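You operate a simulated robot arm through the tools that you are given. There is no shell and no other tool. Be economical: measure what you need, move in short steps, check, and stop when the job is done.

Carry out the task below with a simulated robot arm. There is one attempt and no reset: what you move stays moved.

JOB
Put the terminal marked CALL in the clamped box, screw the grey lid down, then free the clamp.

Only the result counts: the job must be done as asked and must still hold three seconds after the hand-in. Knocking over, shifting, dropping, spilling or breaking anything else fails it. A push-on lid holds only when it is set on centred and level and pressed home; a screw cap is set on level and turned clockwise until tight.

ROBOT AND FRAMES
A 6-joint arm with a two-finger parallel gripper, fixed in place. Base frame: the origin is at the foot of the arm, x ahead of it, y to its left, z up; the work surface is at about z = 85. Lengths are in cm, angles in rad, forces in N, time in s.
With the tool pointing down near the work surface it reaches from about 24 to 64 cm from the base axis. Its first joint turns from -1.152 to 1.152 rad. Payload 2.7 kg.
The tool frame sits at the grasp point between the pads (the TCP): z along the fingers, y along the line on which they close. The tips reach 2.3 cm beyond it. The gripper opens to 9.4 cm. The fingers are 3.8 cm wide and 1 cm thick; the gripper's body (5.4 by 9.6 cm) begins 3.9 cm behind the TCP.
Orientation is that of the tool frame in the base frame, as a unit quaternion [w, x, y, z]. With the fingers straight down and closing along the base's y, the tool's x points along the base's -x, its y along +y and its z along -z.

CONTROLS
- The arm moves only by the tool drive_tool. Its argument "commands" is a list of rows, each an object of numbers (a shift or turn left out is 0, a gripper value left out holds the last): "tx", "ty", "tz": the shift along the base's x, y, z in cm; "ax", "ay", "az": the turn, a rotation vector about the base's x, y, z in rad; "claw": the opening, from 0 (shut) to 1 (fully open). In form: [{"tx": .., "ty": .., "tz": .., "ax": .., "ay": .., "az": .., "claw": ..}, ...]. A call has 1 to 8 rows; each row shifts and turns the commanded pose from where the row before left it. A row lasts 0.2 s, in which the tool goes at most 5 cm and 0.15 rad; a call with a longer step from one row to the next is refused whole, and so is a gripper value outside its range. A pose out of reach is approached as far as the arm can. The call stops where the force on the tool passes 50 N (or 10 N more than at its start, if that is more) or the arm is blocked; 0.2 s more then pass. Each finger travels about 4.5 cm/s and halts on what it meets, pressing with about 21 N; the grip force reading is that of the motor and also rises with nothing between the fingers. The clock runs only during rows and for 0.2 s after the last one: add rows that do not move to give the fingers time. It gives the time, the measured TCP pose, the force on the tool (base axes), the opening and the grip force at its end, in the units of the frame above (readings bear some noise), with the torque about the TCP (base axes, N m) and any sound that the robot's microphone picked up.
- Cameras (640 x 400 px; columns grow to the right, rows downward): "scene" is fixed at [5.56, -41.76, 140.94]; the picture's right is [0.92, -0.38, 0.00], its down [-0.20, -0.47, -0.86] and it looks along [0.33, 0.79, -0.51] (base axes); focal length 344 px, centre (320, 200). "wrist" rides on the gripper at [8.6, 1.6, -7.4] in the tool frame; the picture's right is [-0.18, 0.98, 0.00], its down [-0.58, -0.11, -0.81] and it looks along [-0.79, -0.15, 0.59] (tool axes); focal length 243 px, centre (320, 200). There is no depth. A picture from a camera that has moved, and an enlarged one, comes with that camera's place and axes in the base frame and with its lens.
- grab_frame(camera): a new picture of that camera. No time passes.
- inspect(camera, box): a new picture of the part [left, top, right, bottom] of that camera's present view, enlarged. No time passes.
- job_done(): hands the job in; it is judged then, once.

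Work in short steps. Places have to be worked out from the pictures, the camera data and where the tool is seen: move nearer, look again, correct. Check each grasp and each placing, and mend what went wrong. You have 120 turns and 64 pictures in all, those below and enlarged ones among them. Open the gripper and draw the arm clear of the work before you hand the job in, unless the task says otherwise; then end with one line.

The tools are called after "Call:" by a JSON object that holds its "api" and its "payload". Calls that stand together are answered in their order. drive_tool: Moves the arm, as the interface text tells. Its arguments: {"type":"object","properties":{"commands":{"type":"array"}},"required":["commands"]} The other tools are called the same way: grab_frame (camera) takes a picture; inspect (camera, box) takes an enlarged picture of a part of a camera's view; job_done () hands the job in.

At the start:

```text
t: 0.0
tcp_pos: [32.54, 4.41, 115.29]
tcp_rot: [0.0, 0.0, 1.0, 0.0]
ft_force: [0.6, -0.3, 0.1]
wrist_torque: [0.01, 0.03, 0.04]
opening: 9.38
grasp_force: 0.1
```

scene: 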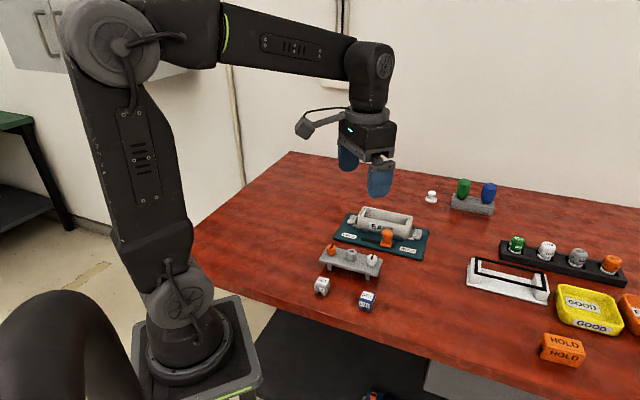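
wrist: 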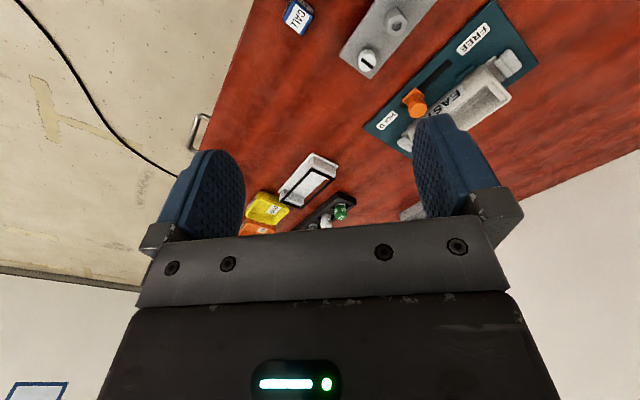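

I start by enlarging the main work areas to identify the parts.

Call:
{"api": "inspect", "payload": {"camera": "scene", "box": [300, 190, 460, 320]}}

Call:
{"api": "inspect", "payload": {"camera": "scene", "box": [440, 170, 640, 380]}}

Call:
{"api": "inspect", "payload": {"camera": "wrist", "box": [240, 0, 560, 200]}}

```text
3.08 times, centred on (380, 255) of scene
camera zoom: at [5.56, -41.76, 140.94], right [0.92, -0.38, 0.0], down [-0.2, -0.47, -0.86], along [0.33, 0.79, -0.51], focal length 1059 px, centre (135, 31)
```

zoom: 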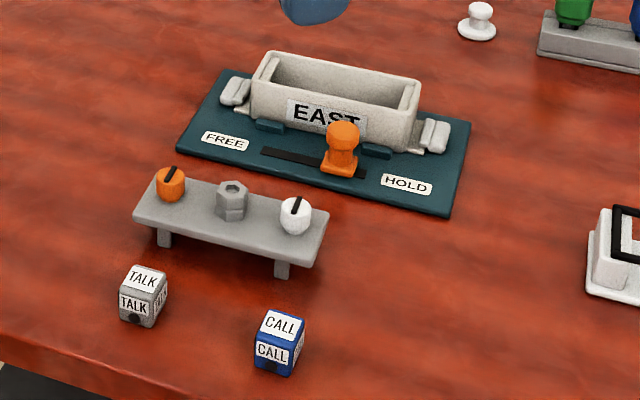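

```text
1.90 times, centred on (540, 275) of scene
camera zoom: at [5.56, -41.76, 140.94], right [0.92, -0.38, 0.0], down [-0.2, -0.47, -0.86], along [0.33, 0.79, -0.51], focal length 655 px, centre (-99, 57)
```

zoom: 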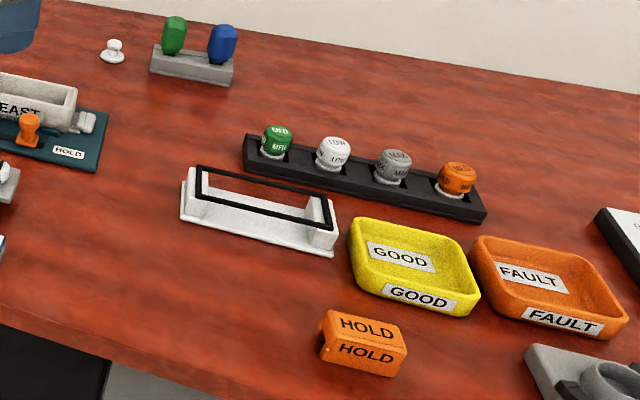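

```text
2.00 times, centred on (400, 100) of wrist
camera zoom: at [23.95, 6.19, 122.79], right [0.18, 0.98, 0.0], down [0.58, -0.11, 0.81], along [0.79, -0.15, -0.59], focal length 485 px, centre (160, 400)
```

zoom: 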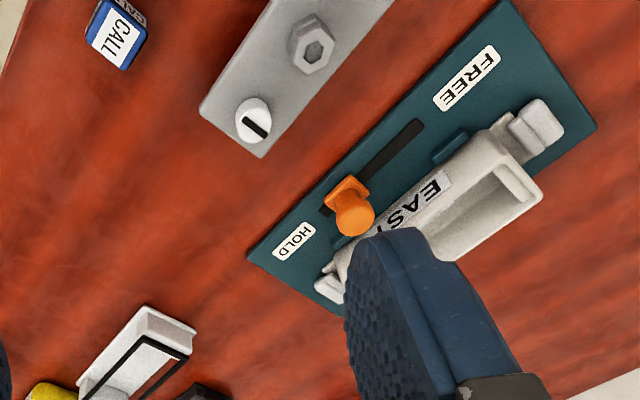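

The box, the screw stand and the CALL cube are near. I don't see a plain grey lid yet, so I move to look at the box and the rest of the table with the wrist camera.

Call:
{"api": "drive_tool", "payload": {"commands": [{"tx": 2.5, "ty": 4}, {"tx": 2.5, "ty": 4}, {"tx": 0, "ty": 3}]}}

Call:
{"api": "grab_frame", "payload": {"camera": "wrist"}}

Call:
{"api": "inspect", "payload": {"camera": "scene", "box": [400, 160, 640, 310]}}

```text
t: 0.8
tcp_pos: [37.68, 15.26, 115.57]
tcp_rot: [-0.001, 0.0, 1.0, 0.0]
ft_force: [-0.5, -0.5, 0.3]
wrist_torque: [-0.01, -0.01, -0.02]
opening: 9.41
grasp_force: 0.1
```

```text
58 pictures are left
camera wrist: at [29.04, 17.08, 122.95], right [0.18, 0.98, 0.0], down [0.58, -0.11, 0.81], along [0.79, -0.15, -0.59], focal length 243 px, centre (320, 200)
```

wrist: 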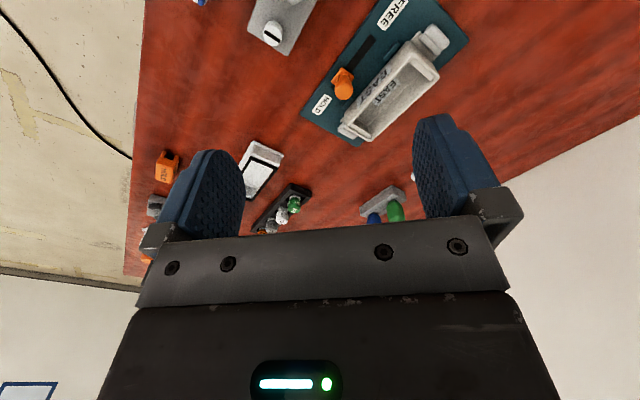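

```text
2.67 times, centred on (520, 235) of scene
camera zoom: at [5.56, -41.76, 140.94], right [0.92, -0.38, 0.0], down [-0.2, -0.47, -0.86], along [0.33, 0.79, -0.51], focal length 918 px, centre (-213, 107)
```

zoom: 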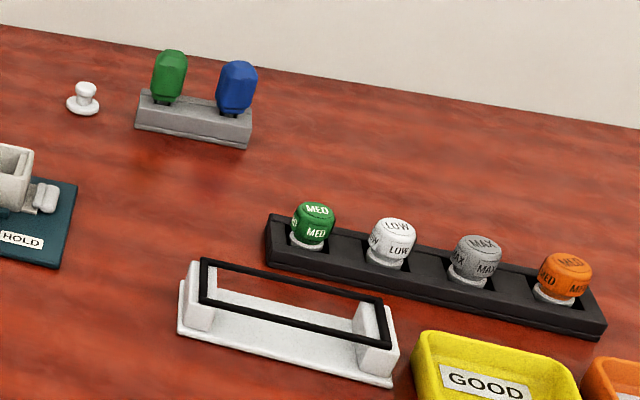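

I enlarge the box and the stand to find what a grey lid could be.

Call:
{"api": "inspect", "payload": {"camera": "wrist", "box": [290, 0, 480, 150]}}

Call:
{"api": "inspect", "payload": {"camera": "scene", "box": [310, 230, 400, 320]}}

Call:
{"api": "inspect", "payload": {"camera": "scene", "box": [520, 290, 640, 400]}}

```text
2.67 times, centred on (385, 75) of wrist
camera zoom: at [29.04, 17.08, 122.95], right [0.18, 0.98, 0.0], down [0.58, -0.11, 0.81], along [0.79, -0.15, -0.59], focal length 647 px, centre (147, 533)
```

zoom: 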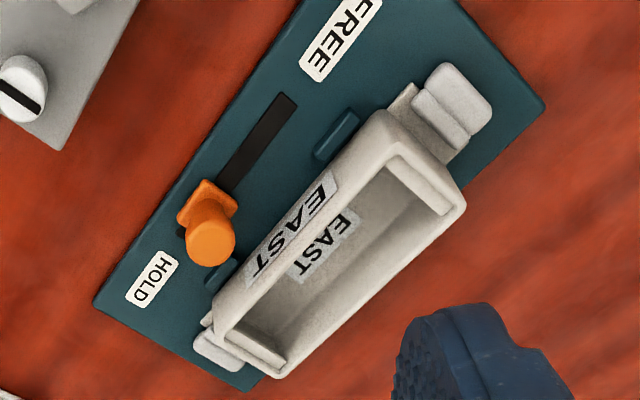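

```text
4.44 times, centred on (355, 275) of scene
camera zoom: at [5.56, -41.76, 140.94], right [0.92, -0.38, 0.0], down [-0.2, -0.47, -0.86], along [0.33, 0.79, -0.51], focal length 1529 px, centre (164, -133)
```

zoom: 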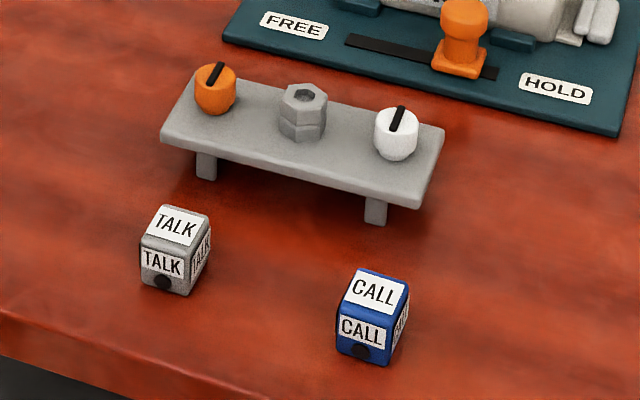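

```text
3.64 times, centred on (580, 345) of scene
camera zoom: at [5.56, -41.76, 140.94], right [0.92, -0.38, 0.0], down [-0.2, -0.47, -0.86], along [0.33, 0.79, -0.51], focal length 1251 px, centre (-626, -327)
```

zoom: 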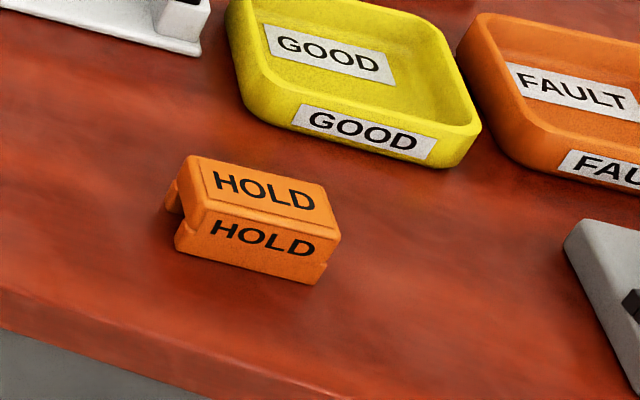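

The lid isn't identified yet; I turn the tool to look left over the hidden part of the table, and take the full scene picture.

Call:
{"api": "drive_tool", "payload": {"commands": [{"az": 0.15}, {"az": 0.15}, {"az": 0.15}, {"az": 0.15}, {"az": 0.15}, {"az": 0.15}, {"az": 0.15}]}}

Call:
{"api": "grab_frame", "payload": {"camera": "wrist"}}

Call:
{"api": "grab_frame", "payload": {"camera": "scene"}}

```text
t: 2.4
tcp_pos: [37.4, 15.32, 115.34]
tcp_rot: [0.0, -0.502, 0.865, -0.001]
ft_force: [-0.3, 0.3, 0.2]
wrist_torque: [-0.05, -0.04, 0.01]
opening: 9.39
grasp_force: 0.0
```

```text
53 pictures are left
camera wrist: at [31.9, 8.82, 122.82], right [-0.76, 0.65, 0.0], down [0.38, 0.45, 0.81], along [0.52, 0.61, -0.59], focal length 243 px, centre (320, 200)
```

wrist: 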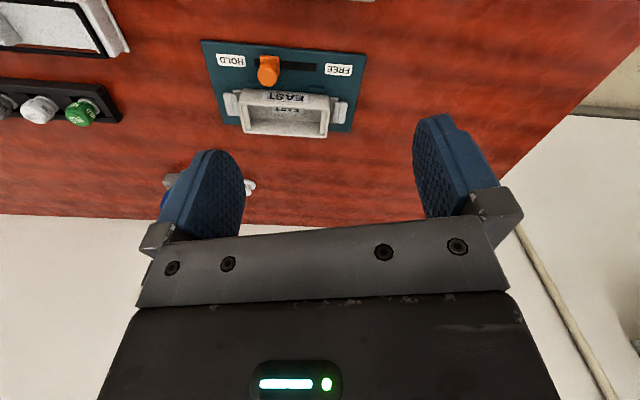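

```text
52 pictures are left
```

scene: 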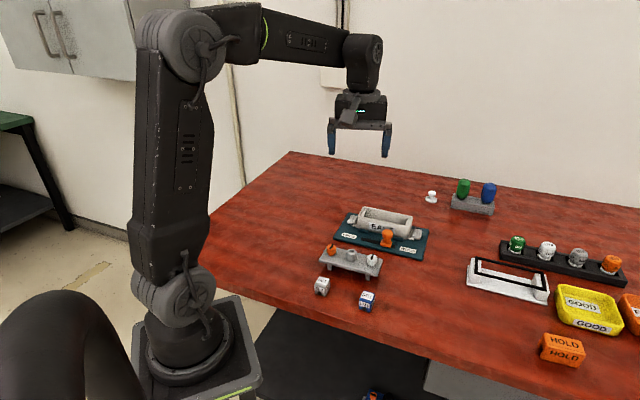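

No rectangular grey lid lies on the left side either. I go nearer to the stand with the three caps to see whether they, or the plate itself, are lids.

Call:
{"api": "drive_tool", "payload": {"commands": [{"tx": -2.5, "ty": -3, "tz": -3}, {"tx": -2.5, "ty": -3, "tz": -3}, {"tx": -2.5, "ty": -3, "tz": -3}, {"tx": -2, "ty": -3, "tz": -3}]}}

Call:
{"api": "grab_frame", "payload": {"camera": "wrist"}}

Call:
{"api": "inspect", "payload": {"camera": "wrist", "box": [220, 50, 420, 200]}}

```text
t: 3.4
tcp_pos: [27.82, 3.23, 103.51]
tcp_rot: [-0.001, -0.502, 0.865, 0.0]
ft_force: [-0.2, -0.6, -0.9]
wrist_torque: [-0.02, 0.03, 0.03]
opening: 9.42
grasp_force: 0.1
```

```text
51 pictures are left
camera wrist: at [22.25, -3.34, 110.88], right [-0.76, 0.65, 0.0], down [0.38, 0.45, 0.81], along [0.52, 0.61, -0.59], focal length 243 px, centre (320, 200)
```

wrist: 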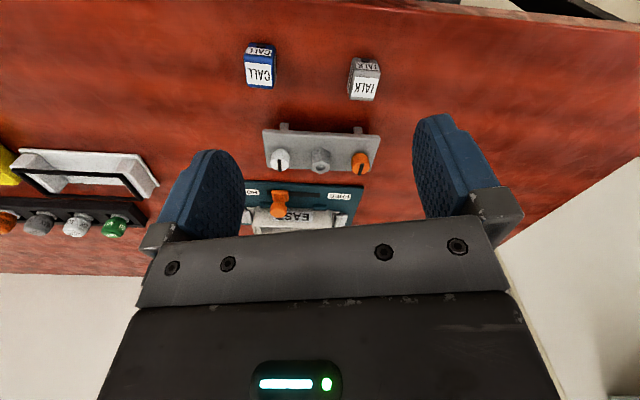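

```text
2.67 times, centred on (320, 125) of wrist
camera zoom: at [22.25, -3.34, 110.88], right [-0.76, 0.65, 0.0], down [0.38, 0.45, 0.81], along [0.52, 0.61, -0.59], focal length 647 px, centre (320, 400)
```

zoom: 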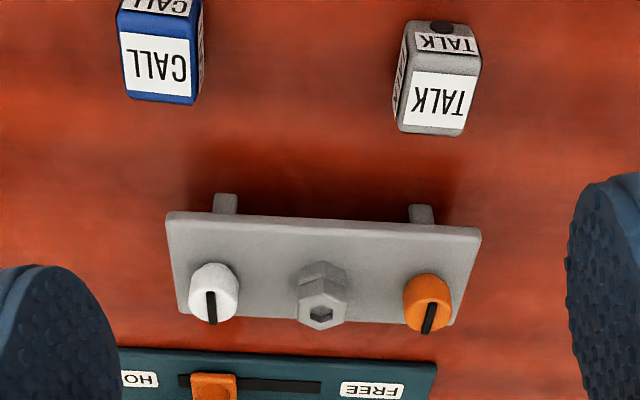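

The grey plate with two slotted screws (white, orange), a hex boss and legs measures about 14×6 cm, matching the box (13.4×6.3), and is parallel to it. So it is the lid. I now take tight enlargements to measure the CALL cube and the lid.

Call:
{"api": "inspect", "payload": {"camera": "wrist", "box": [230, 30, 290, 100]}}

Call:
{"api": "inspect", "payload": {"camera": "scene", "box": [310, 225, 390, 325]}}

Call:
{"api": "inspect", "payload": {"camera": "scene", "box": [325, 195, 435, 270]}}

```text
5.71 times, centred on (260, 65) of wrist
camera zoom: at [22.25, -3.34, 110.88], right [-0.76, 0.65, 0.0], down [0.38, 0.45, 0.81], along [0.52, 0.61, -0.59], focal length 1386 px, centre (663, 971)
```

zoom: 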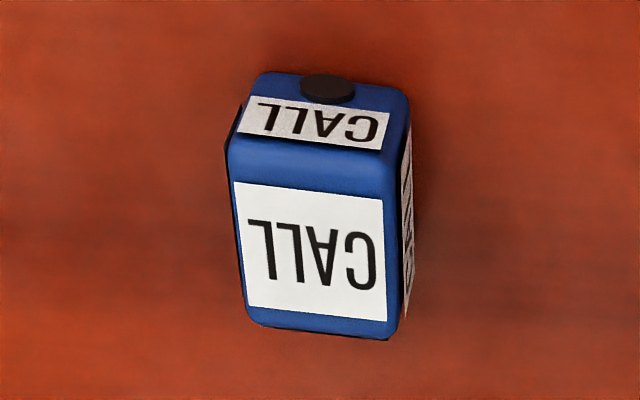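

```text
4.00 times, centred on (350, 275) of scene
camera zoom: at [5.56, -41.76, 140.94], right [0.92, -0.38, 0.0], down [-0.2, -0.47, -0.86], along [0.33, 0.79, -0.51], focal length 1376 px, centre (200, -100)
```

zoom: 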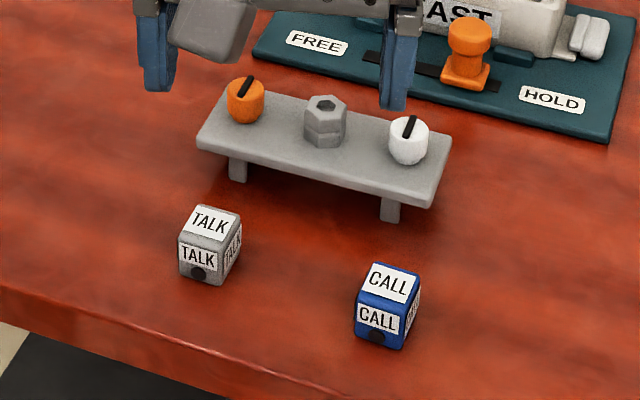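

```text
5.33 times, centred on (380, 232) of scene
camera zoom: at [5.56, -41.76, 140.94], right [0.92, -0.38, 0.0], down [-0.2, -0.47, -0.86], along [0.33, 0.79, -0.51], focal length 1835 px, centre (0, 27)
```

zoom: 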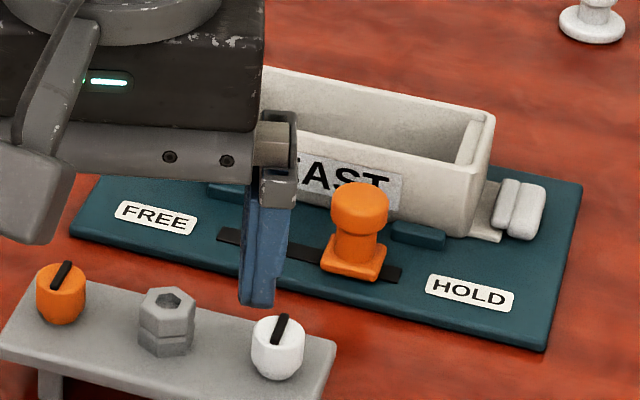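

The cube's top centre triangulates to about (34.0, 1.5, 87.5), sides 2.7 cm at -41°/+39°. I align the fingers along -41° and descend above it for a check.

Call:
{"api": "drive_tool", "payload": {"commands": [{"tx": 3.1, "ty": -0.85, "tz": -2, "az": -0.1}, {"tx": 3.1, "ty": -0.85, "tz": -2, "az": -0.1}, {"tz": -3}, {"tz": -2}]}}

Call:
{"api": "inspect", "payload": {"camera": "scene", "box": [310, 235, 410, 335]}}

Call:
{"api": "grab_frame", "payload": {"camera": "wrist"}}

```text
t: 4.4
tcp_pos: [34.3, 1.57, 94.47]
tcp_rot: [0.0, -0.412, 0.911, 0.0]
ft_force: [-1.0, 0.9, -0.9]
wrist_torque: [0.05, -0.01, 0.03]
opening: 9.4
grasp_force: 0.0
```

```text
4.00 times, centred on (360, 285) of scene
camera zoom: at [5.56, -41.76, 140.94], right [0.92, -0.38, 0.0], down [-0.2, -0.47, -0.86], along [0.33, 0.79, -0.51], focal length 1376 px, centre (160, -140)
```

zoom: 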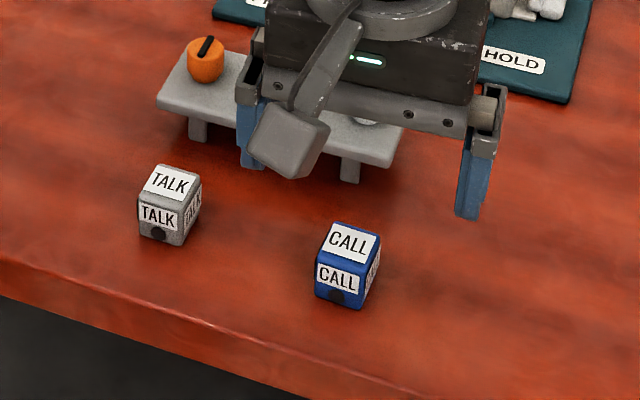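

```text
45 pictures are left
camera wrist: at [27.46, -3.74, 101.83], right [-0.62, 0.79, 0.0], down [0.47, 0.36, 0.81], along [0.64, 0.5, -0.59], focal length 243 px, centre (320, 200)
```

wrist: 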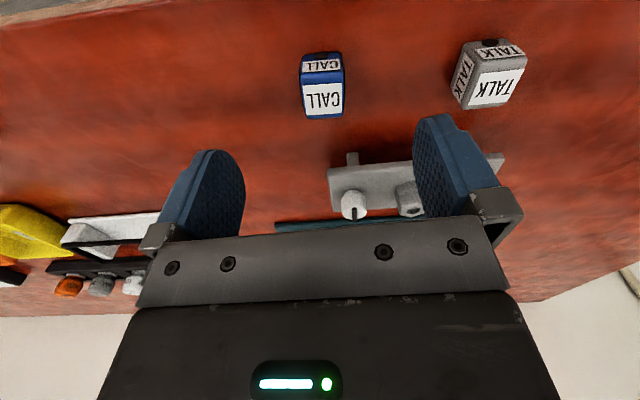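

The cube sits at about (34.1, 1.7), centred under the tool. I lower to grip height and close.

Call:
{"api": "drive_tool", "payload": {"commands": [{"tx": -0.1, "ty": 0.1, "tz": -3}, {"tz": -2}, {"tz": -1.4}, {"claw": 0.15}, {"claw": 0.15}, {"claw": 0.15}, {"claw": 0.15}, {"claw": 0.15}]}}

Call:
{"api": "inspect", "payload": {"camera": "scene", "box": [310, 235, 410, 335]}}

```text
t: 6.2
tcp_pos: [33.98, 1.76, 88.01]
tcp_rot: [0.0, -0.413, 0.911, -0.001]
ft_force: [-1.2, -1.0, -0.4]
wrist_torque: [0.03, 0.0, 0.0]
opening: 2.52
grasp_force: 20.7
```

```text
4.00 times, centred on (360, 285) of scene
camera zoom: at [5.56, -41.76, 140.94], right [0.92, -0.38, 0.0], down [-0.2, -0.47, -0.86], along [0.33, 0.79, -0.51], focal length 1376 px, centre (160, -140)
```

zoom: 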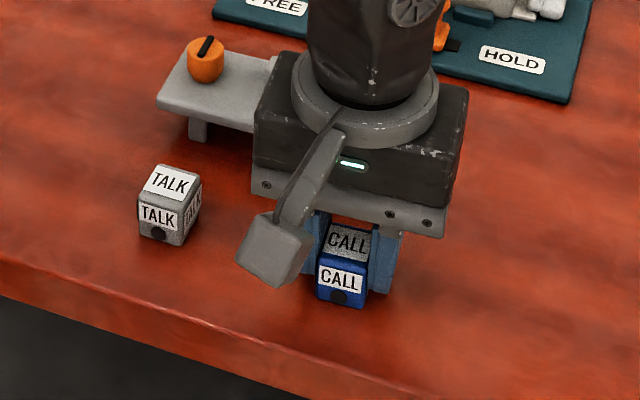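

The cube is held (2.52 cm). I lift it and carry it high toward the box, stopping short to view the box.

Call:
{"api": "drive_tool", "payload": {"commands": [{"tz": 3}, {"tz": 4.5}, {"tz": 4.5}, {"tz": 4.5}, {"tx": 3, "ty": 3.9}, {"tx": 3, "ty": 3.9}, {"tx": 3, "ty": 4}, {"tx": 2.9, "ty": 4}]}}

Call:
{"api": "inspect", "payload": {"camera": "wrist", "box": [220, 20, 460, 170]}}

Call:
{"api": "inspect", "payload": {"camera": "scene", "box": [300, 170, 440, 280]}}

```text
t: 8.0
tcp_pos: [46.41, 17.77, 104.74]
tcp_rot: [0.0, -0.412, 0.911, 0.0]
ft_force: [0.5, 0.1, 0.3]
wrist_torque: [0.0, 0.02, 0.0]
opening: 2.53
grasp_force: 20.5
```

```text
2.67 times, centred on (340, 95) of wrist
camera zoom: at [39.47, 12.53, 112.15], right [-0.62, 0.79, 0.0], down [0.47, 0.36, 0.81], along [0.64, 0.5, -0.59], focal length 647 px, centre (267, 480)
```

zoom: 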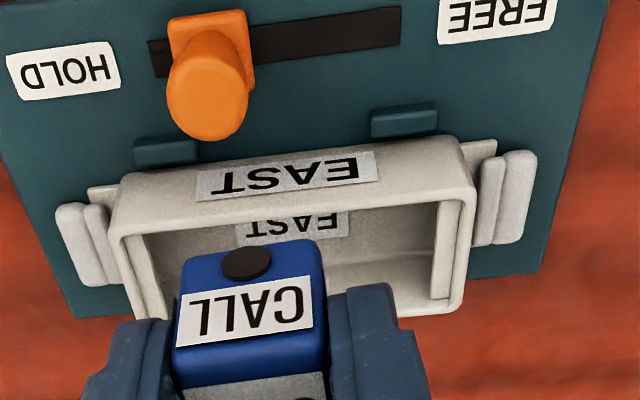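

```text
3.64 times, centred on (370, 225) of scene
camera zoom: at [5.55, -41.77, 140.94], right [0.92, -0.38, 0.0], down [-0.2, -0.47, -0.86], along [0.33, 0.79, -0.51], focal length 1251 px, centre (138, 109)
```

zoom: 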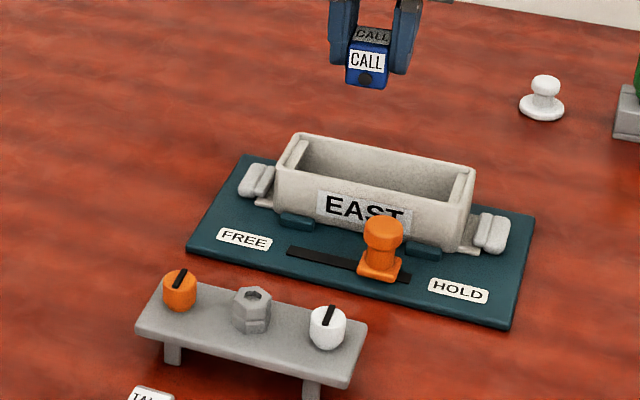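

The box's top rim is at z≈89.2, its centre about (51.8, 23.6), long axis near 134°, some 5° from the tool. I turn slightly, go above the centre, and check.

Call:
{"api": "drive_tool", "payload": {"commands": [{"tx": 2.7, "ty": 2.9, "tz": -2, "az": -0.085}, {"tx": 2.7, "ty": 2.9, "tz": -2}, {"tz": -4}]}}

Call:
{"api": "inspect", "payload": {"camera": "wrist", "box": [200, 20, 440, 200]}}

Call:
{"api": "inspect", "payload": {"camera": "scene", "box": [330, 170, 440, 260]}}

```text
t: 8.8
tcp_pos: [51.58, 23.53, 96.53]
tcp_rot: [0.001, -0.373, 0.928, 0.0]
ft_force: [-0.7, 0.1, 0.4]
wrist_torque: [0.0, 0.02, 0.01]
opening: 2.52
grasp_force: 20.7
```

```text
2.22 times, centred on (320, 110) of wrist
camera zoom: at [44.17, 18.91, 103.96], right [-0.55, 0.84, 0.0], down [0.49, 0.32, 0.81], along [0.68, 0.44, -0.59], focal length 539 px, centre (320, 400)
```

zoom: 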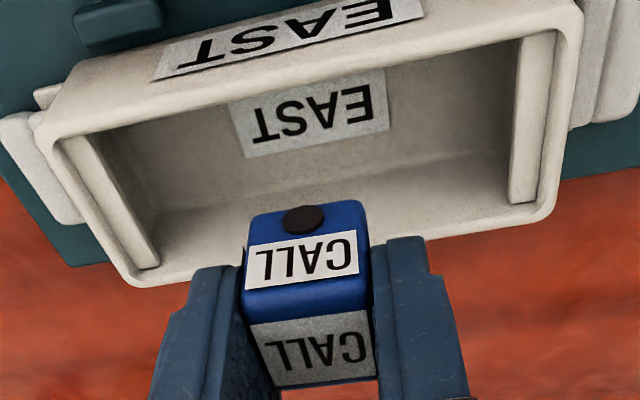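

```text
4.44 times, centred on (385, 215) of scene
camera zoom: at [5.56, -41.76, 140.94], right [0.92, -0.38, 0.0], down [-0.2, -0.47, -0.86], along [0.33, 0.79, -0.51], focal length 1529 px, centre (31, 133)
```

zoom: 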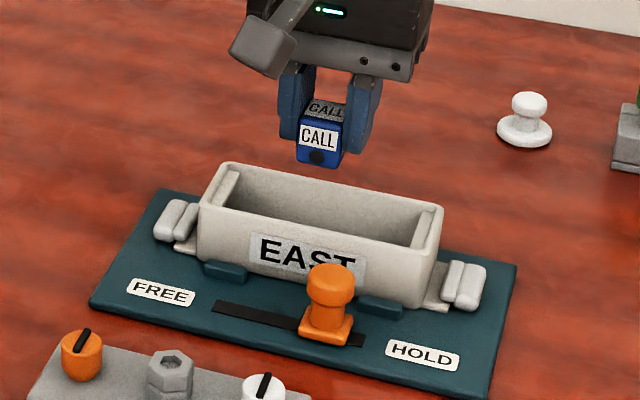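

The rim centre computes to (51.9, 23.65), so I correct by 0.25/0.1 and lower until the cube is just entering the cavity.

Call:
{"api": "drive_tool", "payload": {"commands": [{"tx": 0.25, "ty": 0.1}, {"tz": -3}, {"tz": -2}, {}]}}

Call:
{"api": "inspect", "payload": {"camera": "scene", "box": [330, 170, 440, 260]}}

```text
t: 9.8
tcp_pos: [51.65, 23.45, 91.65]
tcp_rot: [-0.002, -0.374, 0.928, 0.001]
ft_force: [-0.9, -0.1, -0.2]
wrist_torque: [-0.01, 0.02, 0.02]
opening: 2.51
grasp_force: 21.2
```

```text
4.44 times, centred on (385, 215) of scene
camera zoom: at [5.56, -41.76, 140.94], right [0.92, -0.38, 0.0], down [-0.2, -0.47, -0.86], along [0.33, 0.79, -0.51], focal length 1529 px, centre (31, 133)
```

zoom: 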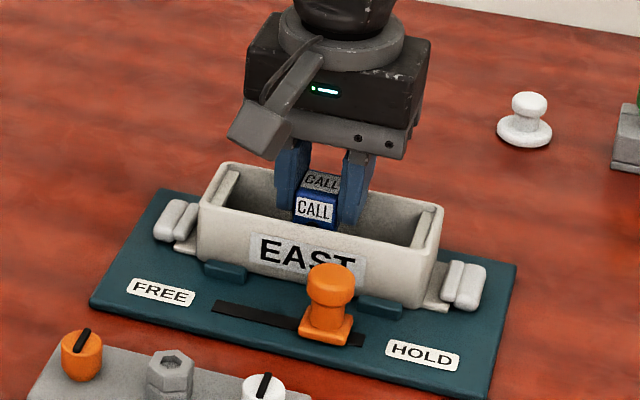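

The cube is entering the cavity freely with no force. I lower in small steps and watch for floor contact.

Call:
{"api": "drive_tool", "payload": {"commands": [{"tz": -0.7}, {"tz": -0.5}, {"tz": -0.3}, {}]}}

```text
t: 10.8
tcp_pos: [51.7, 23.32, 90.04]
tcp_rot: [0.0, -0.373, 0.928, 0.0]
ft_force: [0.3, 0.0, -0.1]
wrist_torque: [-0.03, 0.02, -0.02]
opening: 2.52
grasp_force: 21.2
```

Call:
{"api": "drive_tool", "payload": {"commands": [{"tz": -0.3}, {"tz": -0.2}, {}]}}

```text
t: 11.6
tcp_pos: [51.61, 23.41, 89.48]
tcp_rot: [0.0, -0.372, 0.928, 0.0]
ft_force: [0.0, 0.8, -0.5]
wrist_torque: [0.02, 0.02, -0.02]
opening: 2.54
grasp_force: 20.8
```

No contact yet at z≈89.5; I continue down gently.

Call:
{"api": "drive_tool", "payload": {"commands": [{"tz": -0.2}, {"tz": -0.15}, {}]}}

Call:
{"api": "inspect", "payload": {"camera": "scene", "box": [330, 170, 440, 260]}}

```text
t: 12.4
tcp_pos: [51.82, 23.46, 89.24]
tcp_rot: [0.002, -0.372, 0.928, 0.001]
ft_force: [-2.2, -2.0, 6.3]
wrist_torque: [-0.06, 0.09, 0.01]
opening: 2.5
grasp_force: 20.7
```

```text
4.44 times, centred on (385, 215) of scene
camera zoom: at [5.54, -41.77, 140.93], right [0.92, -0.38, 0.0], down [-0.2, -0.47, -0.86], along [0.33, 0.79, -0.51], focal length 1529 px, centre (31, 133)
```

zoom: 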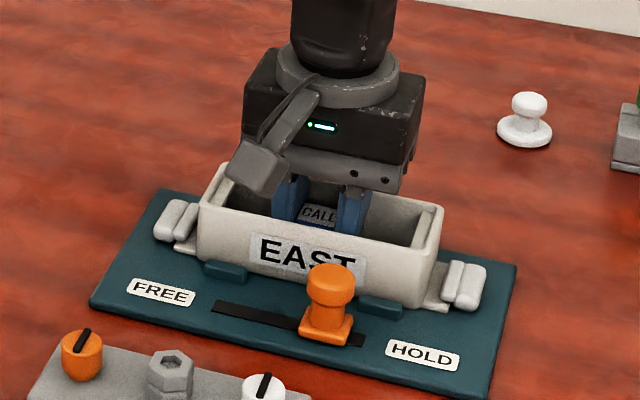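

The floor contact reads 6 N, so the cube is seated. I open partway and lift out.

Call:
{"api": "drive_tool", "payload": {"commands": [{"claw": 0.45}, {"claw": 0.45}, {"claw": 0.45}, {"tz": 2}, {"tz": 4}, {"tz": 4}]}}

Call:
{"api": "inspect", "payload": {"camera": "wrist", "box": [200, 20, 440, 200]}}

Call:
{"api": "inspect", "payload": {"camera": "scene", "box": [330, 190, 430, 260]}}

```text
t: 13.8
tcp_pos: [51.72, 23.5, 99.36]
tcp_rot: [0.0, -0.373, 0.928, 0.0]
ft_force: [0.8, -0.2, -0.7]
wrist_torque: [-0.03, 0.0, 0.01]
opening: 4.24
grasp_force: 0.0
```

```text
2.22 times, centred on (320, 110) of wrist
camera zoom: at [44.43, 18.78, 106.72], right [-0.55, 0.84, 0.0], down [0.5, 0.32, 0.81], along [0.67, 0.44, -0.59], focal length 539 px, centre (320, 400)
```

zoom: 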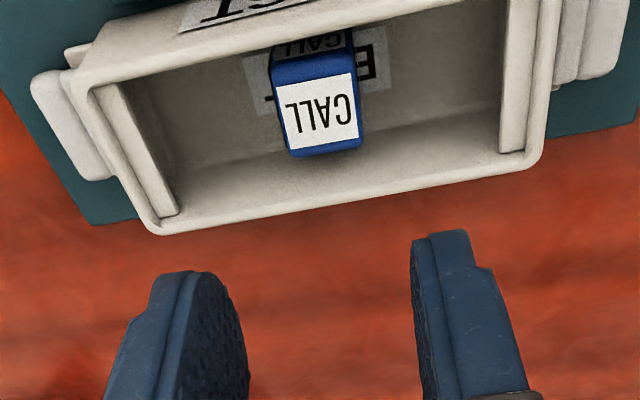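

```text
5.71 times, centred on (380, 225) of scene
camera zoom: at [5.56, -41.76, 140.94], right [0.92, -0.38, 0.0], down [-0.2, -0.47, -0.86], along [0.33, 0.79, -0.51], focal length 1966 px, centre (-23, 57)
```

zoom: 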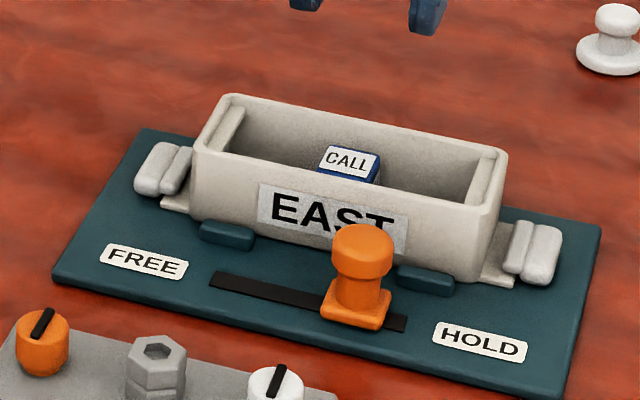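

The CALL cube is inside, upright and below the rim. Now I move back over the lid to measure it.

Call:
{"api": "drive_tool", "payload": {"commands": [{"tx": -3.7, "ty": -2.5}, {"tx": -3.7, "ty": -2.5}, {"tx": -3.7, "ty": -2.5}, {"tx": -3.7, "ty": -2.5}, {"tx": -3.6, "ty": -2.5}, {}]}}

Call:
{"api": "inspect", "payload": {"camera": "wrist", "box": [200, 20, 440, 200]}}

Call:
{"api": "inspect", "payload": {"camera": "scene", "box": [310, 230, 390, 290]}}

```text
t: 15.2
tcp_pos: [33.29, 11.04, 99.02]
tcp_rot: [0.0, -0.373, 0.928, 0.0]
ft_force: [0.0, 0.6, -0.1]
wrist_torque: [0.0, 0.02, 0.02]
opening: 4.24
grasp_force: 0.0
```

```text
2.22 times, centred on (320, 110) of wrist
camera zoom: at [25.98, 6.37, 106.5], right [-0.55, 0.84, 0.0], down [0.49, 0.32, 0.81], along [0.68, 0.44, -0.59], focal length 539 px, centre (320, 400)
```

zoom: 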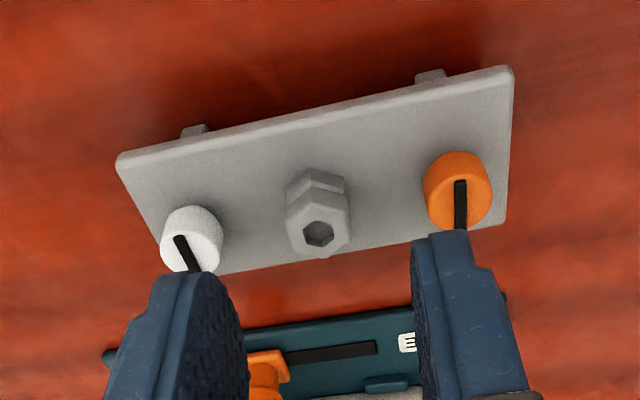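

```text
6.67 times, centred on (350, 260) of scene
camera zoom: at [5.56, -41.77, 140.94], right [0.92, -0.38, 0.0], down [-0.2, -0.47, -0.86], along [0.33, 0.79, -0.51], focal length 2294 px, centre (120, -200)
```

zoom: 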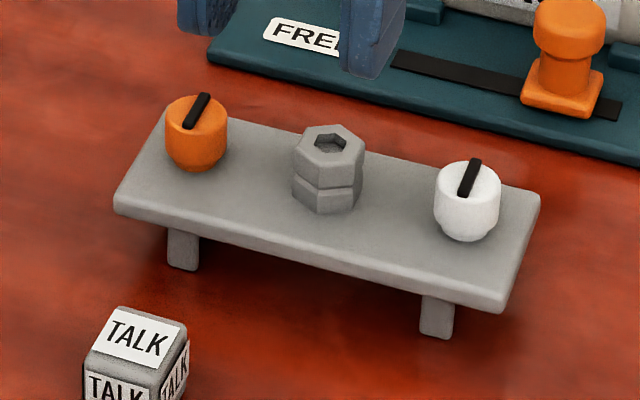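

The hex top is at about (36.6, 13.2, 89.6), plate top ≈87.4, axis ≈ -45°. I need the hex flats' orientation, so I take a tight view.

Call:
{"api": "inspect", "payload": {"camera": "scene", "box": [340, 240, 365, 258]}}

Call:
{"api": "inspect", "payload": {"camera": "wrist", "box": [300, 85, 345, 145]}}

```text
16.00 times, centred on (352, 249) of scene
camera zoom: at [5.56, -41.77, 140.94], right [0.92, -0.38, 0.0], down [-0.2, -0.47, -0.86], along [0.33, 0.79, -0.51], focal length 5505 px, centre (-200, -584)
```

zoom: 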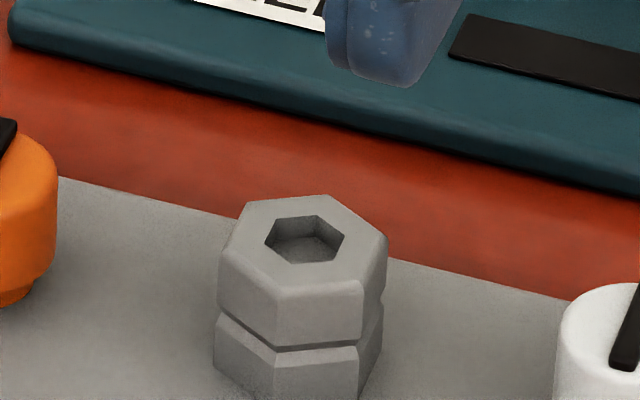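

```text
6.67 times, centred on (322, 115) of wrist
camera zoom: at [25.98, 6.37, 106.5], right [-0.55, 0.84, 0.0], down [0.49, 0.32, 0.81], along [0.68, 0.44, -0.59], focal length 1618 px, centre (303, 767)
```

zoom: 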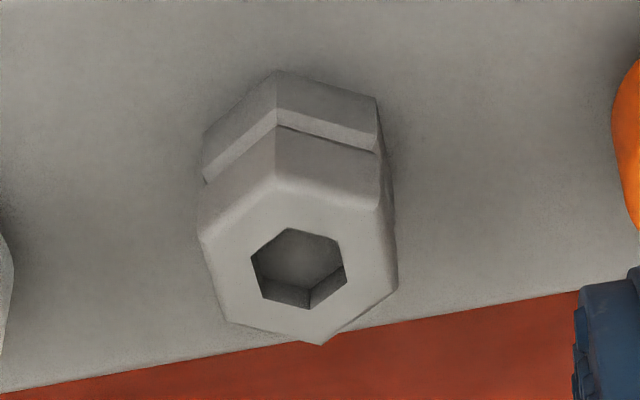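

The hex flats face along the lid's long axis (~136°), so the present finger direction suits. Hex centre is (36.6, 13.2). I go over it and lower to just above the plate.

Call:
{"api": "drive_tool", "payload": {"commands": [{"tx": 3.3, "ty": 2.15, "az": 0.02}, {"tz": -4}, {"tz": -2}, {}]}}

Call:
{"api": "inspect", "payload": {"camera": "scene", "box": [320, 225, 384, 275]}}

```text
t: 16.2
tcp_pos: [36.62, 13.35, 93.24]
tcp_rot: [-0.001, -0.381, 0.924, 0.0]
ft_force: [0.5, 0.2, 0.1]
wrist_torque: [0.01, 0.02, 0.03]
opening: 4.22
grasp_force: 0.1
```

```text
8.00 times, centred on (352, 250) of scene
camera zoom: at [5.56, -41.76, 140.94], right [0.92, -0.38, 0.0], down [-0.2, -0.47, -0.86], along [0.33, 0.79, -0.51], focal length 2752 px, centre (64, -200)
```

zoom: 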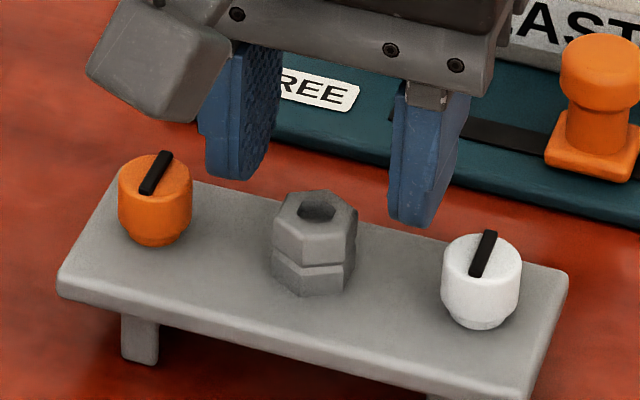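

The fingers straddle the hex and clear the knobs. I lower 3.2 cm and close.

Call:
{"api": "drive_tool", "payload": {"commands": [{"tz": -2}, {"tz": -1.1}, {}, {"claw": 0.1}, {"claw": 0.1}, {"claw": 0.1}, {"claw": 0.1}]}}

Call:
{"api": "inspect", "payload": {"camera": "scene", "box": [320, 225, 384, 275]}}

```text
t: 16.8
tcp_pos: [36.76, 13.23, 90.71]
tcp_rot: [0.002, -0.383, 0.924, 0.0]
ft_force: [-0.2, -0.3, 5.3]
wrist_torque: [-0.01, 0.18, 0.01]
opening: 4.23
grasp_force: 0.1
stopped in row 3: the force on the tool passed its limit at 68 N (the readings are from after the stop); the commanded pose is now the measured one
```

```text
8.00 times, centred on (352, 250) of scene
camera zoom: at [5.55, -41.77, 140.94], right [0.92, -0.38, 0.0], down [-0.2, -0.47, -0.86], along [0.33, 0.79, -0.51], focal length 2752 px, centre (64, -200)
```

zoom: 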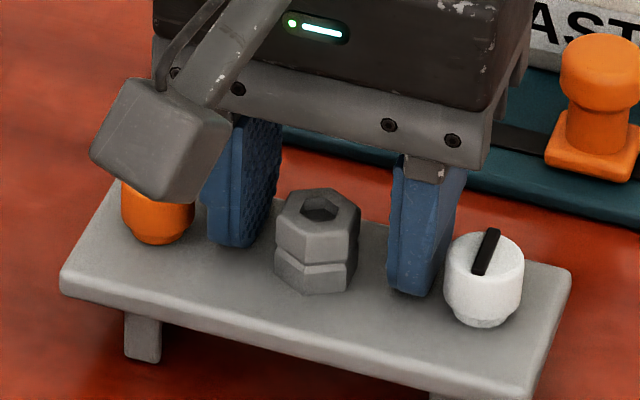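

The tips met the plate at TCP z≈90.6, so the plate top is about 88.3. I raise 0.2 and close on the hex.

Call:
{"api": "drive_tool", "payload": {"commands": [{"tz": 0.2}, {"claw": 0.1}, {"claw": 0.1}, {"claw": 0.1}, {"claw": 0.1}, {"claw": 0.1}]}}

Call:
{"api": "inspect", "payload": {"camera": "scene", "box": [320, 225, 384, 275]}}

```text
t: 18.2
tcp_pos: [36.63, 13.36, 90.81]
tcp_rot: [0.001, -0.383, 0.924, -0.001]
ft_force: [-0.6, 0.0, 0.5]
wrist_torque: [0.0, 0.06, 0.01]
opening: 2.35
grasp_force: 21.3
```

```text
8.00 times, centred on (352, 250) of scene
camera zoom: at [5.56, -41.76, 140.94], right [0.92, -0.38, 0.0], down [-0.2, -0.47, -0.86], along [0.33, 0.79, -0.51], focal length 2752 px, centre (64, -200)
```

zoom: 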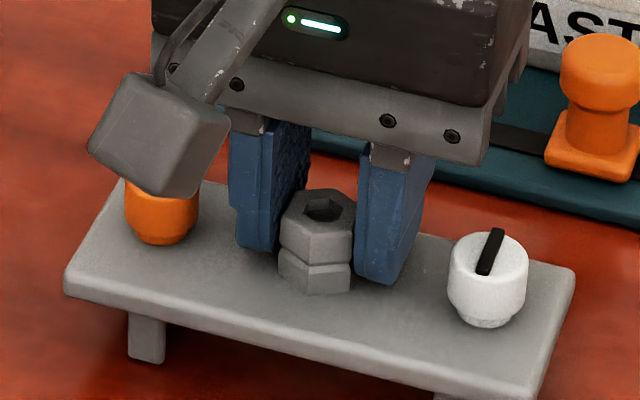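

The hex is gripped at 2.35 cm. I lift slowly and check whether the legs come along.

Call:
{"api": "drive_tool", "payload": {"commands": [{"tz": 1}, {"tz": 2}, {"tz": 3}, {"tz": 3}, {}]}}

Call:
{"api": "inspect", "payload": {"camera": "scene", "box": [300, 190, 400, 280]}}

Call:
{"api": "grab_frame", "payload": {"camera": "wrist"}}

```text
t: 19.4
tcp_pos: [36.74, 13.39, 99.9]
tcp_rot: [0.001, -0.382, 0.924, 0.0]
ft_force: [0.0, -0.2, -1.4]
wrist_torque: [0.0, -0.01, -0.01]
opening: 2.35
grasp_force: 20.7
```

```text
4.44 times, centred on (350, 235) of scene
camera zoom: at [5.56, -41.76, 140.94], right [0.92, -0.38, 0.0], down [-0.2, -0.47, -0.86], along [0.33, 0.79, -0.51], focal length 1529 px, centre (187, 44)
```

zoom: 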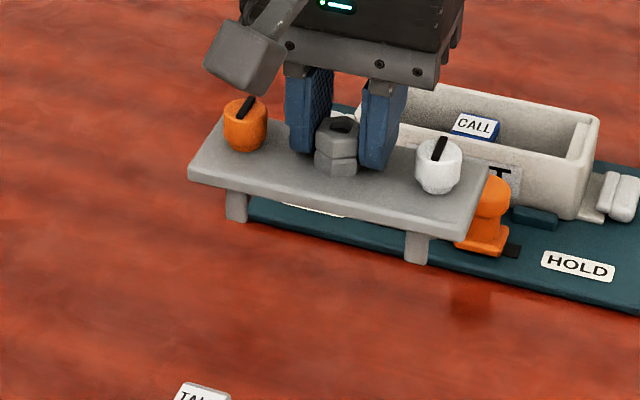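

```text
27 pictures are left
camera wrist: at [29.55, 8.47, 107.24], right [-0.56, 0.83, 0.0], down [0.49, 0.33, 0.81], along [0.67, 0.46, -0.59], focal length 243 px, centre (320, 200)
```

wrist: 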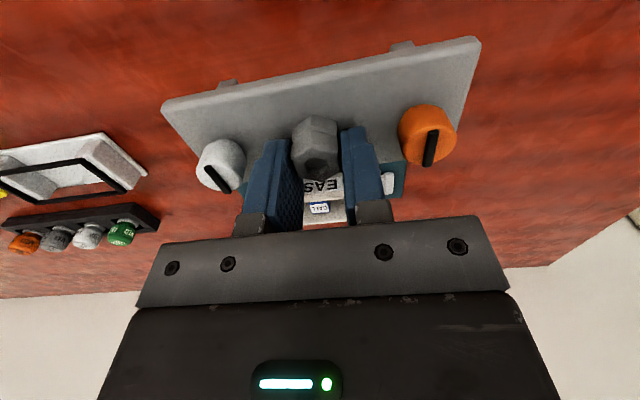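

The lid, with its two legs, is lifted level. I carry it over the box, allowing for the lid centre being about 0.6 cm behind the TCP, and hover with the legs above the rim.

Call:
{"api": "drive_tool", "payload": {"commands": [{"tx": 3.1, "ty": 2.1}, {"tx": 3.1, "ty": 2.1}, {"tx": 3.1, "ty": 2.1}, {"tx": 3.1, "ty": 2.1}, {"tx": 3.2, "ty": 2.25}, {"tz": -1.4}, {}]}}

Call:
{"api": "inspect", "payload": {"camera": "scene", "box": [335, 175, 435, 255]}}

Call:
{"api": "inspect", "payload": {"camera": "wrist", "box": [120, 0, 520, 240]}}

```text
t: 21.0
tcp_pos: [52.23, 23.91, 98.36]
tcp_rot: [0.002, -0.383, 0.924, -0.001]
ft_force: [-0.2, -0.1, -1.1]
wrist_torque: [0.0, -0.04, -0.04]
opening: 2.36
grasp_force: 21.1
```

```text
5.00 times, centred on (385, 215) of scene
camera zoom: at [5.56, -41.76, 140.94], right [0.92, -0.38, 0.0], down [-0.2, -0.47, -0.86], along [0.33, 0.79, -0.51], focal length 1720 px, centre (-5, 125)
```

zoom: 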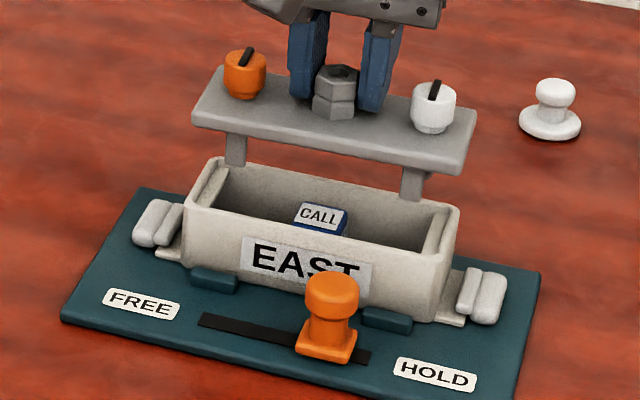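

```text
1.60 times, centred on (320, 120) of wrist
camera zoom: at [45.04, 19.05, 105.77], right [-0.56, 0.83, 0.0], down [0.49, 0.33, 0.81], along [0.67, 0.46, -0.59], focal length 388 px, centre (320, 328)
```

zoom: 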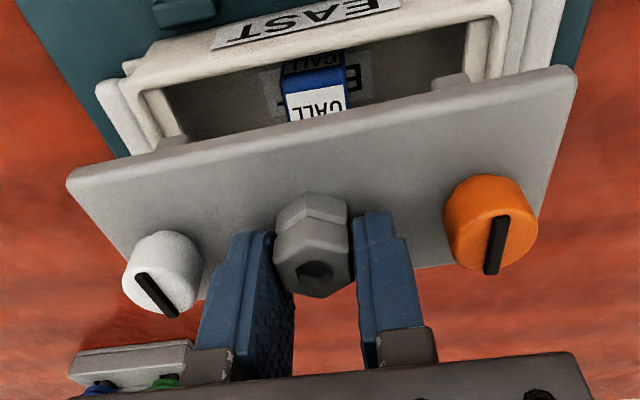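

The lid seems slightly toward the near side of the box (0.4–0.6 cm). I correct and lower until the legs are just above the rim, then look again.

Call:
{"api": "drive_tool", "payload": {"commands": [{"tx": 0.35, "ty": 0.4}, {"tz": -1.5}, {"tz": -0.8}, {}]}}

Call:
{"api": "inspect", "payload": {"camera": "scene", "box": [345, 185, 425, 245]}}

Call:
{"api": "inspect", "payload": {"camera": "wrist", "box": [140, 0, 500, 240]}}

```text
t: 22.0
tcp_pos: [52.64, 24.34, 96.18]
tcp_rot: [0.001, -0.382, 0.924, 0.0]
ft_force: [-0.5, -0.1, -1.1]
wrist_torque: [0.02, 0.0, 0.0]
opening: 2.37
grasp_force: 20.7
```

```text
6.67 times, centred on (385, 215) of scene
camera zoom: at [5.56, -41.76, 140.94], right [0.92, -0.38, 0.0], down [-0.2, -0.47, -0.86], along [0.33, 0.79, -0.51], focal length 2294 px, centre (-113, 100)
```

zoom: 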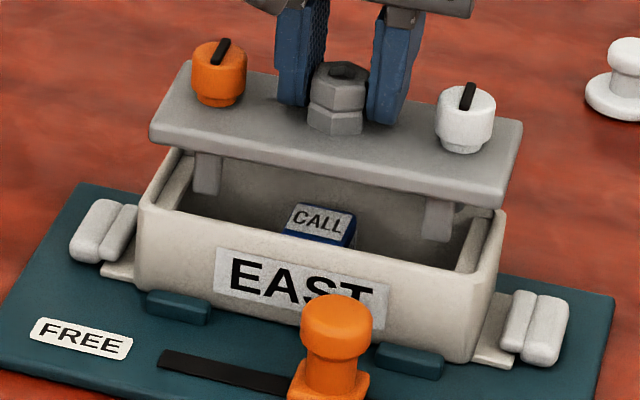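

```text
1.67 times, centred on (320, 120) of wrist
camera zoom: at [45.45, 19.5, 103.54], right [-0.56, 0.83, 0.0], down [0.49, 0.33, 0.81], along [0.67, 0.46, -0.59], focal length 404 px, centre (320, 333)
```

zoom: 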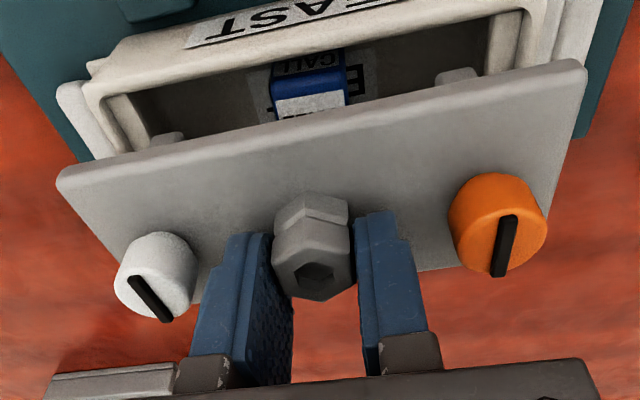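

The legs hang in the middle of the lid and should enter the cavity. I shift 0.4 cm farther across for safety and lower in small steps watching the force.

Call:
{"api": "drive_tool", "payload": {"commands": [{"tx": 0.28, "ty": 0.28}, {"tz": -0.5}, {"tz": -0.4}, {"tz": -0.3}, {"tz": -0.3}, {}]}}

Call:
{"api": "inspect", "payload": {"camera": "scene", "box": [345, 185, 425, 245]}}

```text
t: 23.3
tcp_pos: [53.14, 24.6, 95.58]
tcp_rot: [0.008, -0.382, 0.924, -0.001]
ft_force: [-1.3, -0.2, 7.5]
wrist_torque: [0.28, 0.33, 0.08]
opening: 2.4
grasp_force: 21.0
stopped in row 6: the force on the tool passed its limit at 51 N (the readings are from after the stop); the commanded pose is now the measured one
```

```text
6.67 times, centred on (385, 215) of scene
camera zoom: at [5.54, -41.77, 140.93], right [0.92, -0.38, 0.0], down [-0.2, -0.47, -0.86], along [0.33, 0.79, -0.51], focal length 2294 px, centre (-113, 100)
```

zoom: 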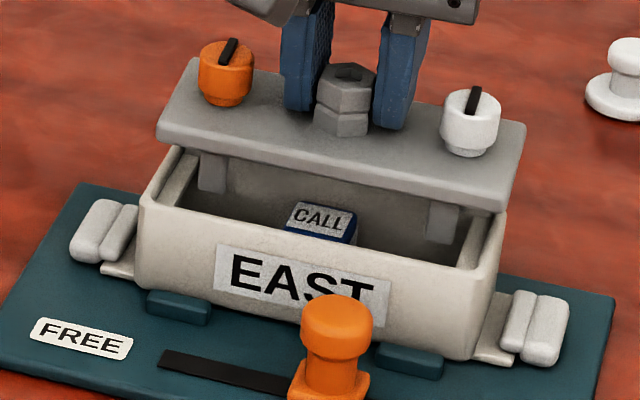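

The orange-end leg touched something at about z=89.8 (torque points to that end). I look closely at both ends with the wrist camera before correcting.

Call:
{"api": "drive_tool", "payload": {"commands": [{"tz": 0.3}, {}]}}

Call:
{"api": "inspect", "payload": {"camera": "wrist", "box": [160, 0, 500, 170]}}

Call:
{"api": "inspect", "payload": {"camera": "scene", "box": [355, 195, 415, 235]}}

```text
t: 23.9
tcp_pos: [53.12, 24.56, 95.81]
tcp_rot: [0.008, -0.382, 0.924, 0.0]
ft_force: [-0.3, -0.2, 0.3]
wrist_torque: [0.08, 0.05, 0.02]
opening: 2.36
grasp_force: 20.3
```

```text
1.88 times, centred on (330, 85) of wrist
camera zoom: at [45.83, 19.71, 102.98], right [-0.56, 0.83, 0.0], down [0.48, 0.33, 0.81], along [0.67, 0.46, -0.58], focal length 457 px, centre (301, 416)
```

zoom: 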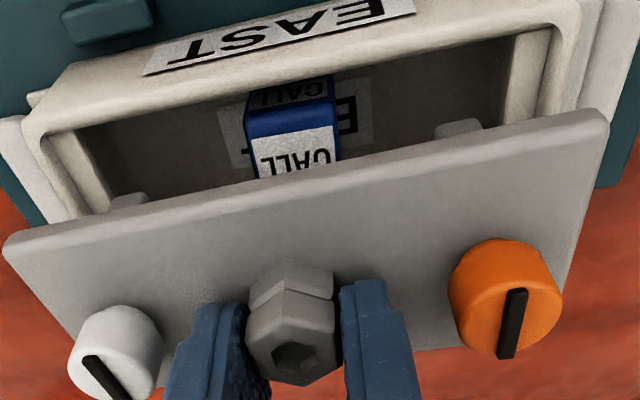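

```text
10.00 times, centred on (385, 215) of scene
camera zoom: at [5.56, -41.76, 140.94], right [0.92, -0.38, 0.0], down [-0.2, -0.47, -0.86], along [0.33, 0.79, -0.51], focal length 3440 px, centre (-330, 50)
```

zoom: 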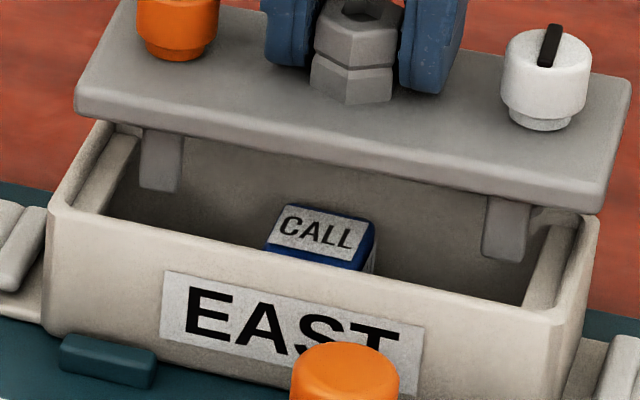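

Both views show the white (HOLD) end leg nearly touching the box's end block, and the slight tilt taken up also says that end was lifted. I undo the tilt, shift ~0.25 cm toward FREE and 0.3 back, and lower gently.

Call:
{"api": "drive_tool", "payload": {"commands": [{"tx": -0.38, "ty": -0.02, "ax": -0.006, "ay": 0.015}, {}, {"tz": -0.3}, {"tz": -0.2}, {"tz": -0.2}, {}]}}

```text
t: 25.3
tcp_pos: [52.78, 24.57, 95.57]
tcp_rot: [0.005, -0.382, 0.924, -0.001]
ft_force: [-6.9, -4.4, 36.3]
wrist_torque: [0.2, 0.33, -0.01]
opening: 2.37
grasp_force: 21.2
```

Both legs meet something, with the resultant on the far side and a sideways push back toward the near side: the legs sit on the far rim. So my absolute wrist estimate (lid ~1 cm too far) was right; I lift and shift back 0.8 cm.

Call:
{"api": "drive_tool", "payload": {"commands": [{"tz": 0.6}, {"tx": -0.6, "ty": -0.55, "ax": -0.003, "ay": 0.009}, {}]}}

Call:
{"api": "inspect", "payload": {"camera": "scene", "box": [355, 195, 415, 235]}}

Call:
{"api": "inspect", "payload": {"camera": "wrist", "box": [160, 0, 500, 170]}}

```text
t: 26.1
tcp_pos: [52.3, 23.98, 95.5]
tcp_rot: [-0.006, -0.382, 0.924, 0.0]
ft_force: [0.0, 0.3, -1.9]
wrist_torque: [0.01, 0.02, 0.0]
opening: 2.35
grasp_force: 21.1
```

```text
10.00 times, centred on (385, 215) of scene
camera zoom: at [5.56, -41.76, 140.94], right [0.92, -0.38, 0.0], down [-0.2, -0.47, -0.86], along [0.33, 0.79, -0.51], focal length 3440 px, centre (-330, 50)
```

zoom: 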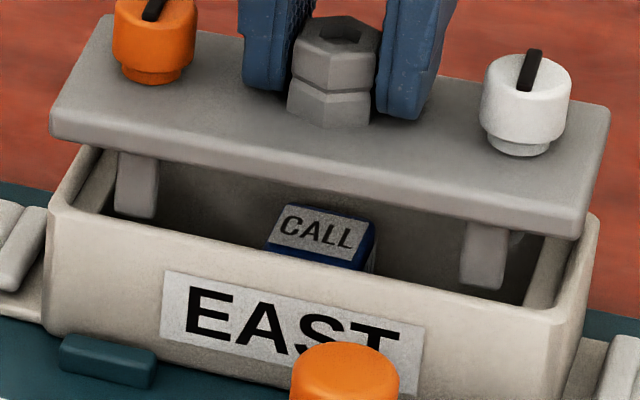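

```text
1.88 times, centred on (330, 85) of wrist
camera zoom: at [44.99, 19.17, 103.04], right [-0.56, 0.83, 0.0], down [0.5, 0.34, 0.8], along [0.66, 0.45, -0.6], focal length 457 px, centre (301, 416)
```

zoom: 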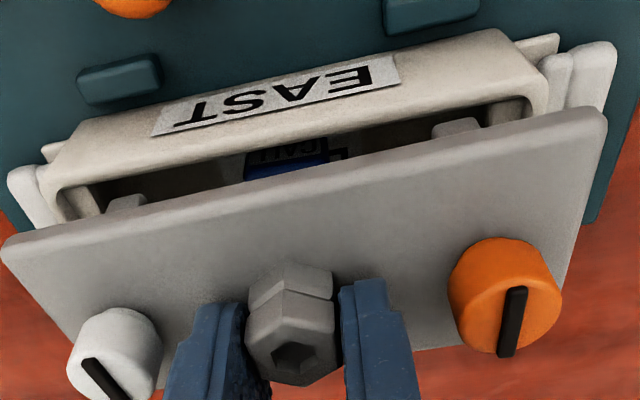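

Now the height is below the former contact point with no force, so the legs are entering. I level the slight tilt, centre lengthwise by 0.1, and lower in small steps.

Call:
{"api": "drive_tool", "payload": {"commands": [{"tx": 0.07, "ty": -0.07, "ax": 0.005, "ay": -0.011}, {}, {"tz": -0.3}, {"tz": -0.3}, {}]}}

```text
t: 27.3
tcp_pos: [52.21, 24.05, 95.15]
tcp_rot: [0.001, -0.382, 0.924, 0.0]
ft_force: [-0.4, -1.3, -0.8]
wrist_torque: [-0.06, 0.02, -0.03]
opening: 2.36
grasp_force: 21.1
```

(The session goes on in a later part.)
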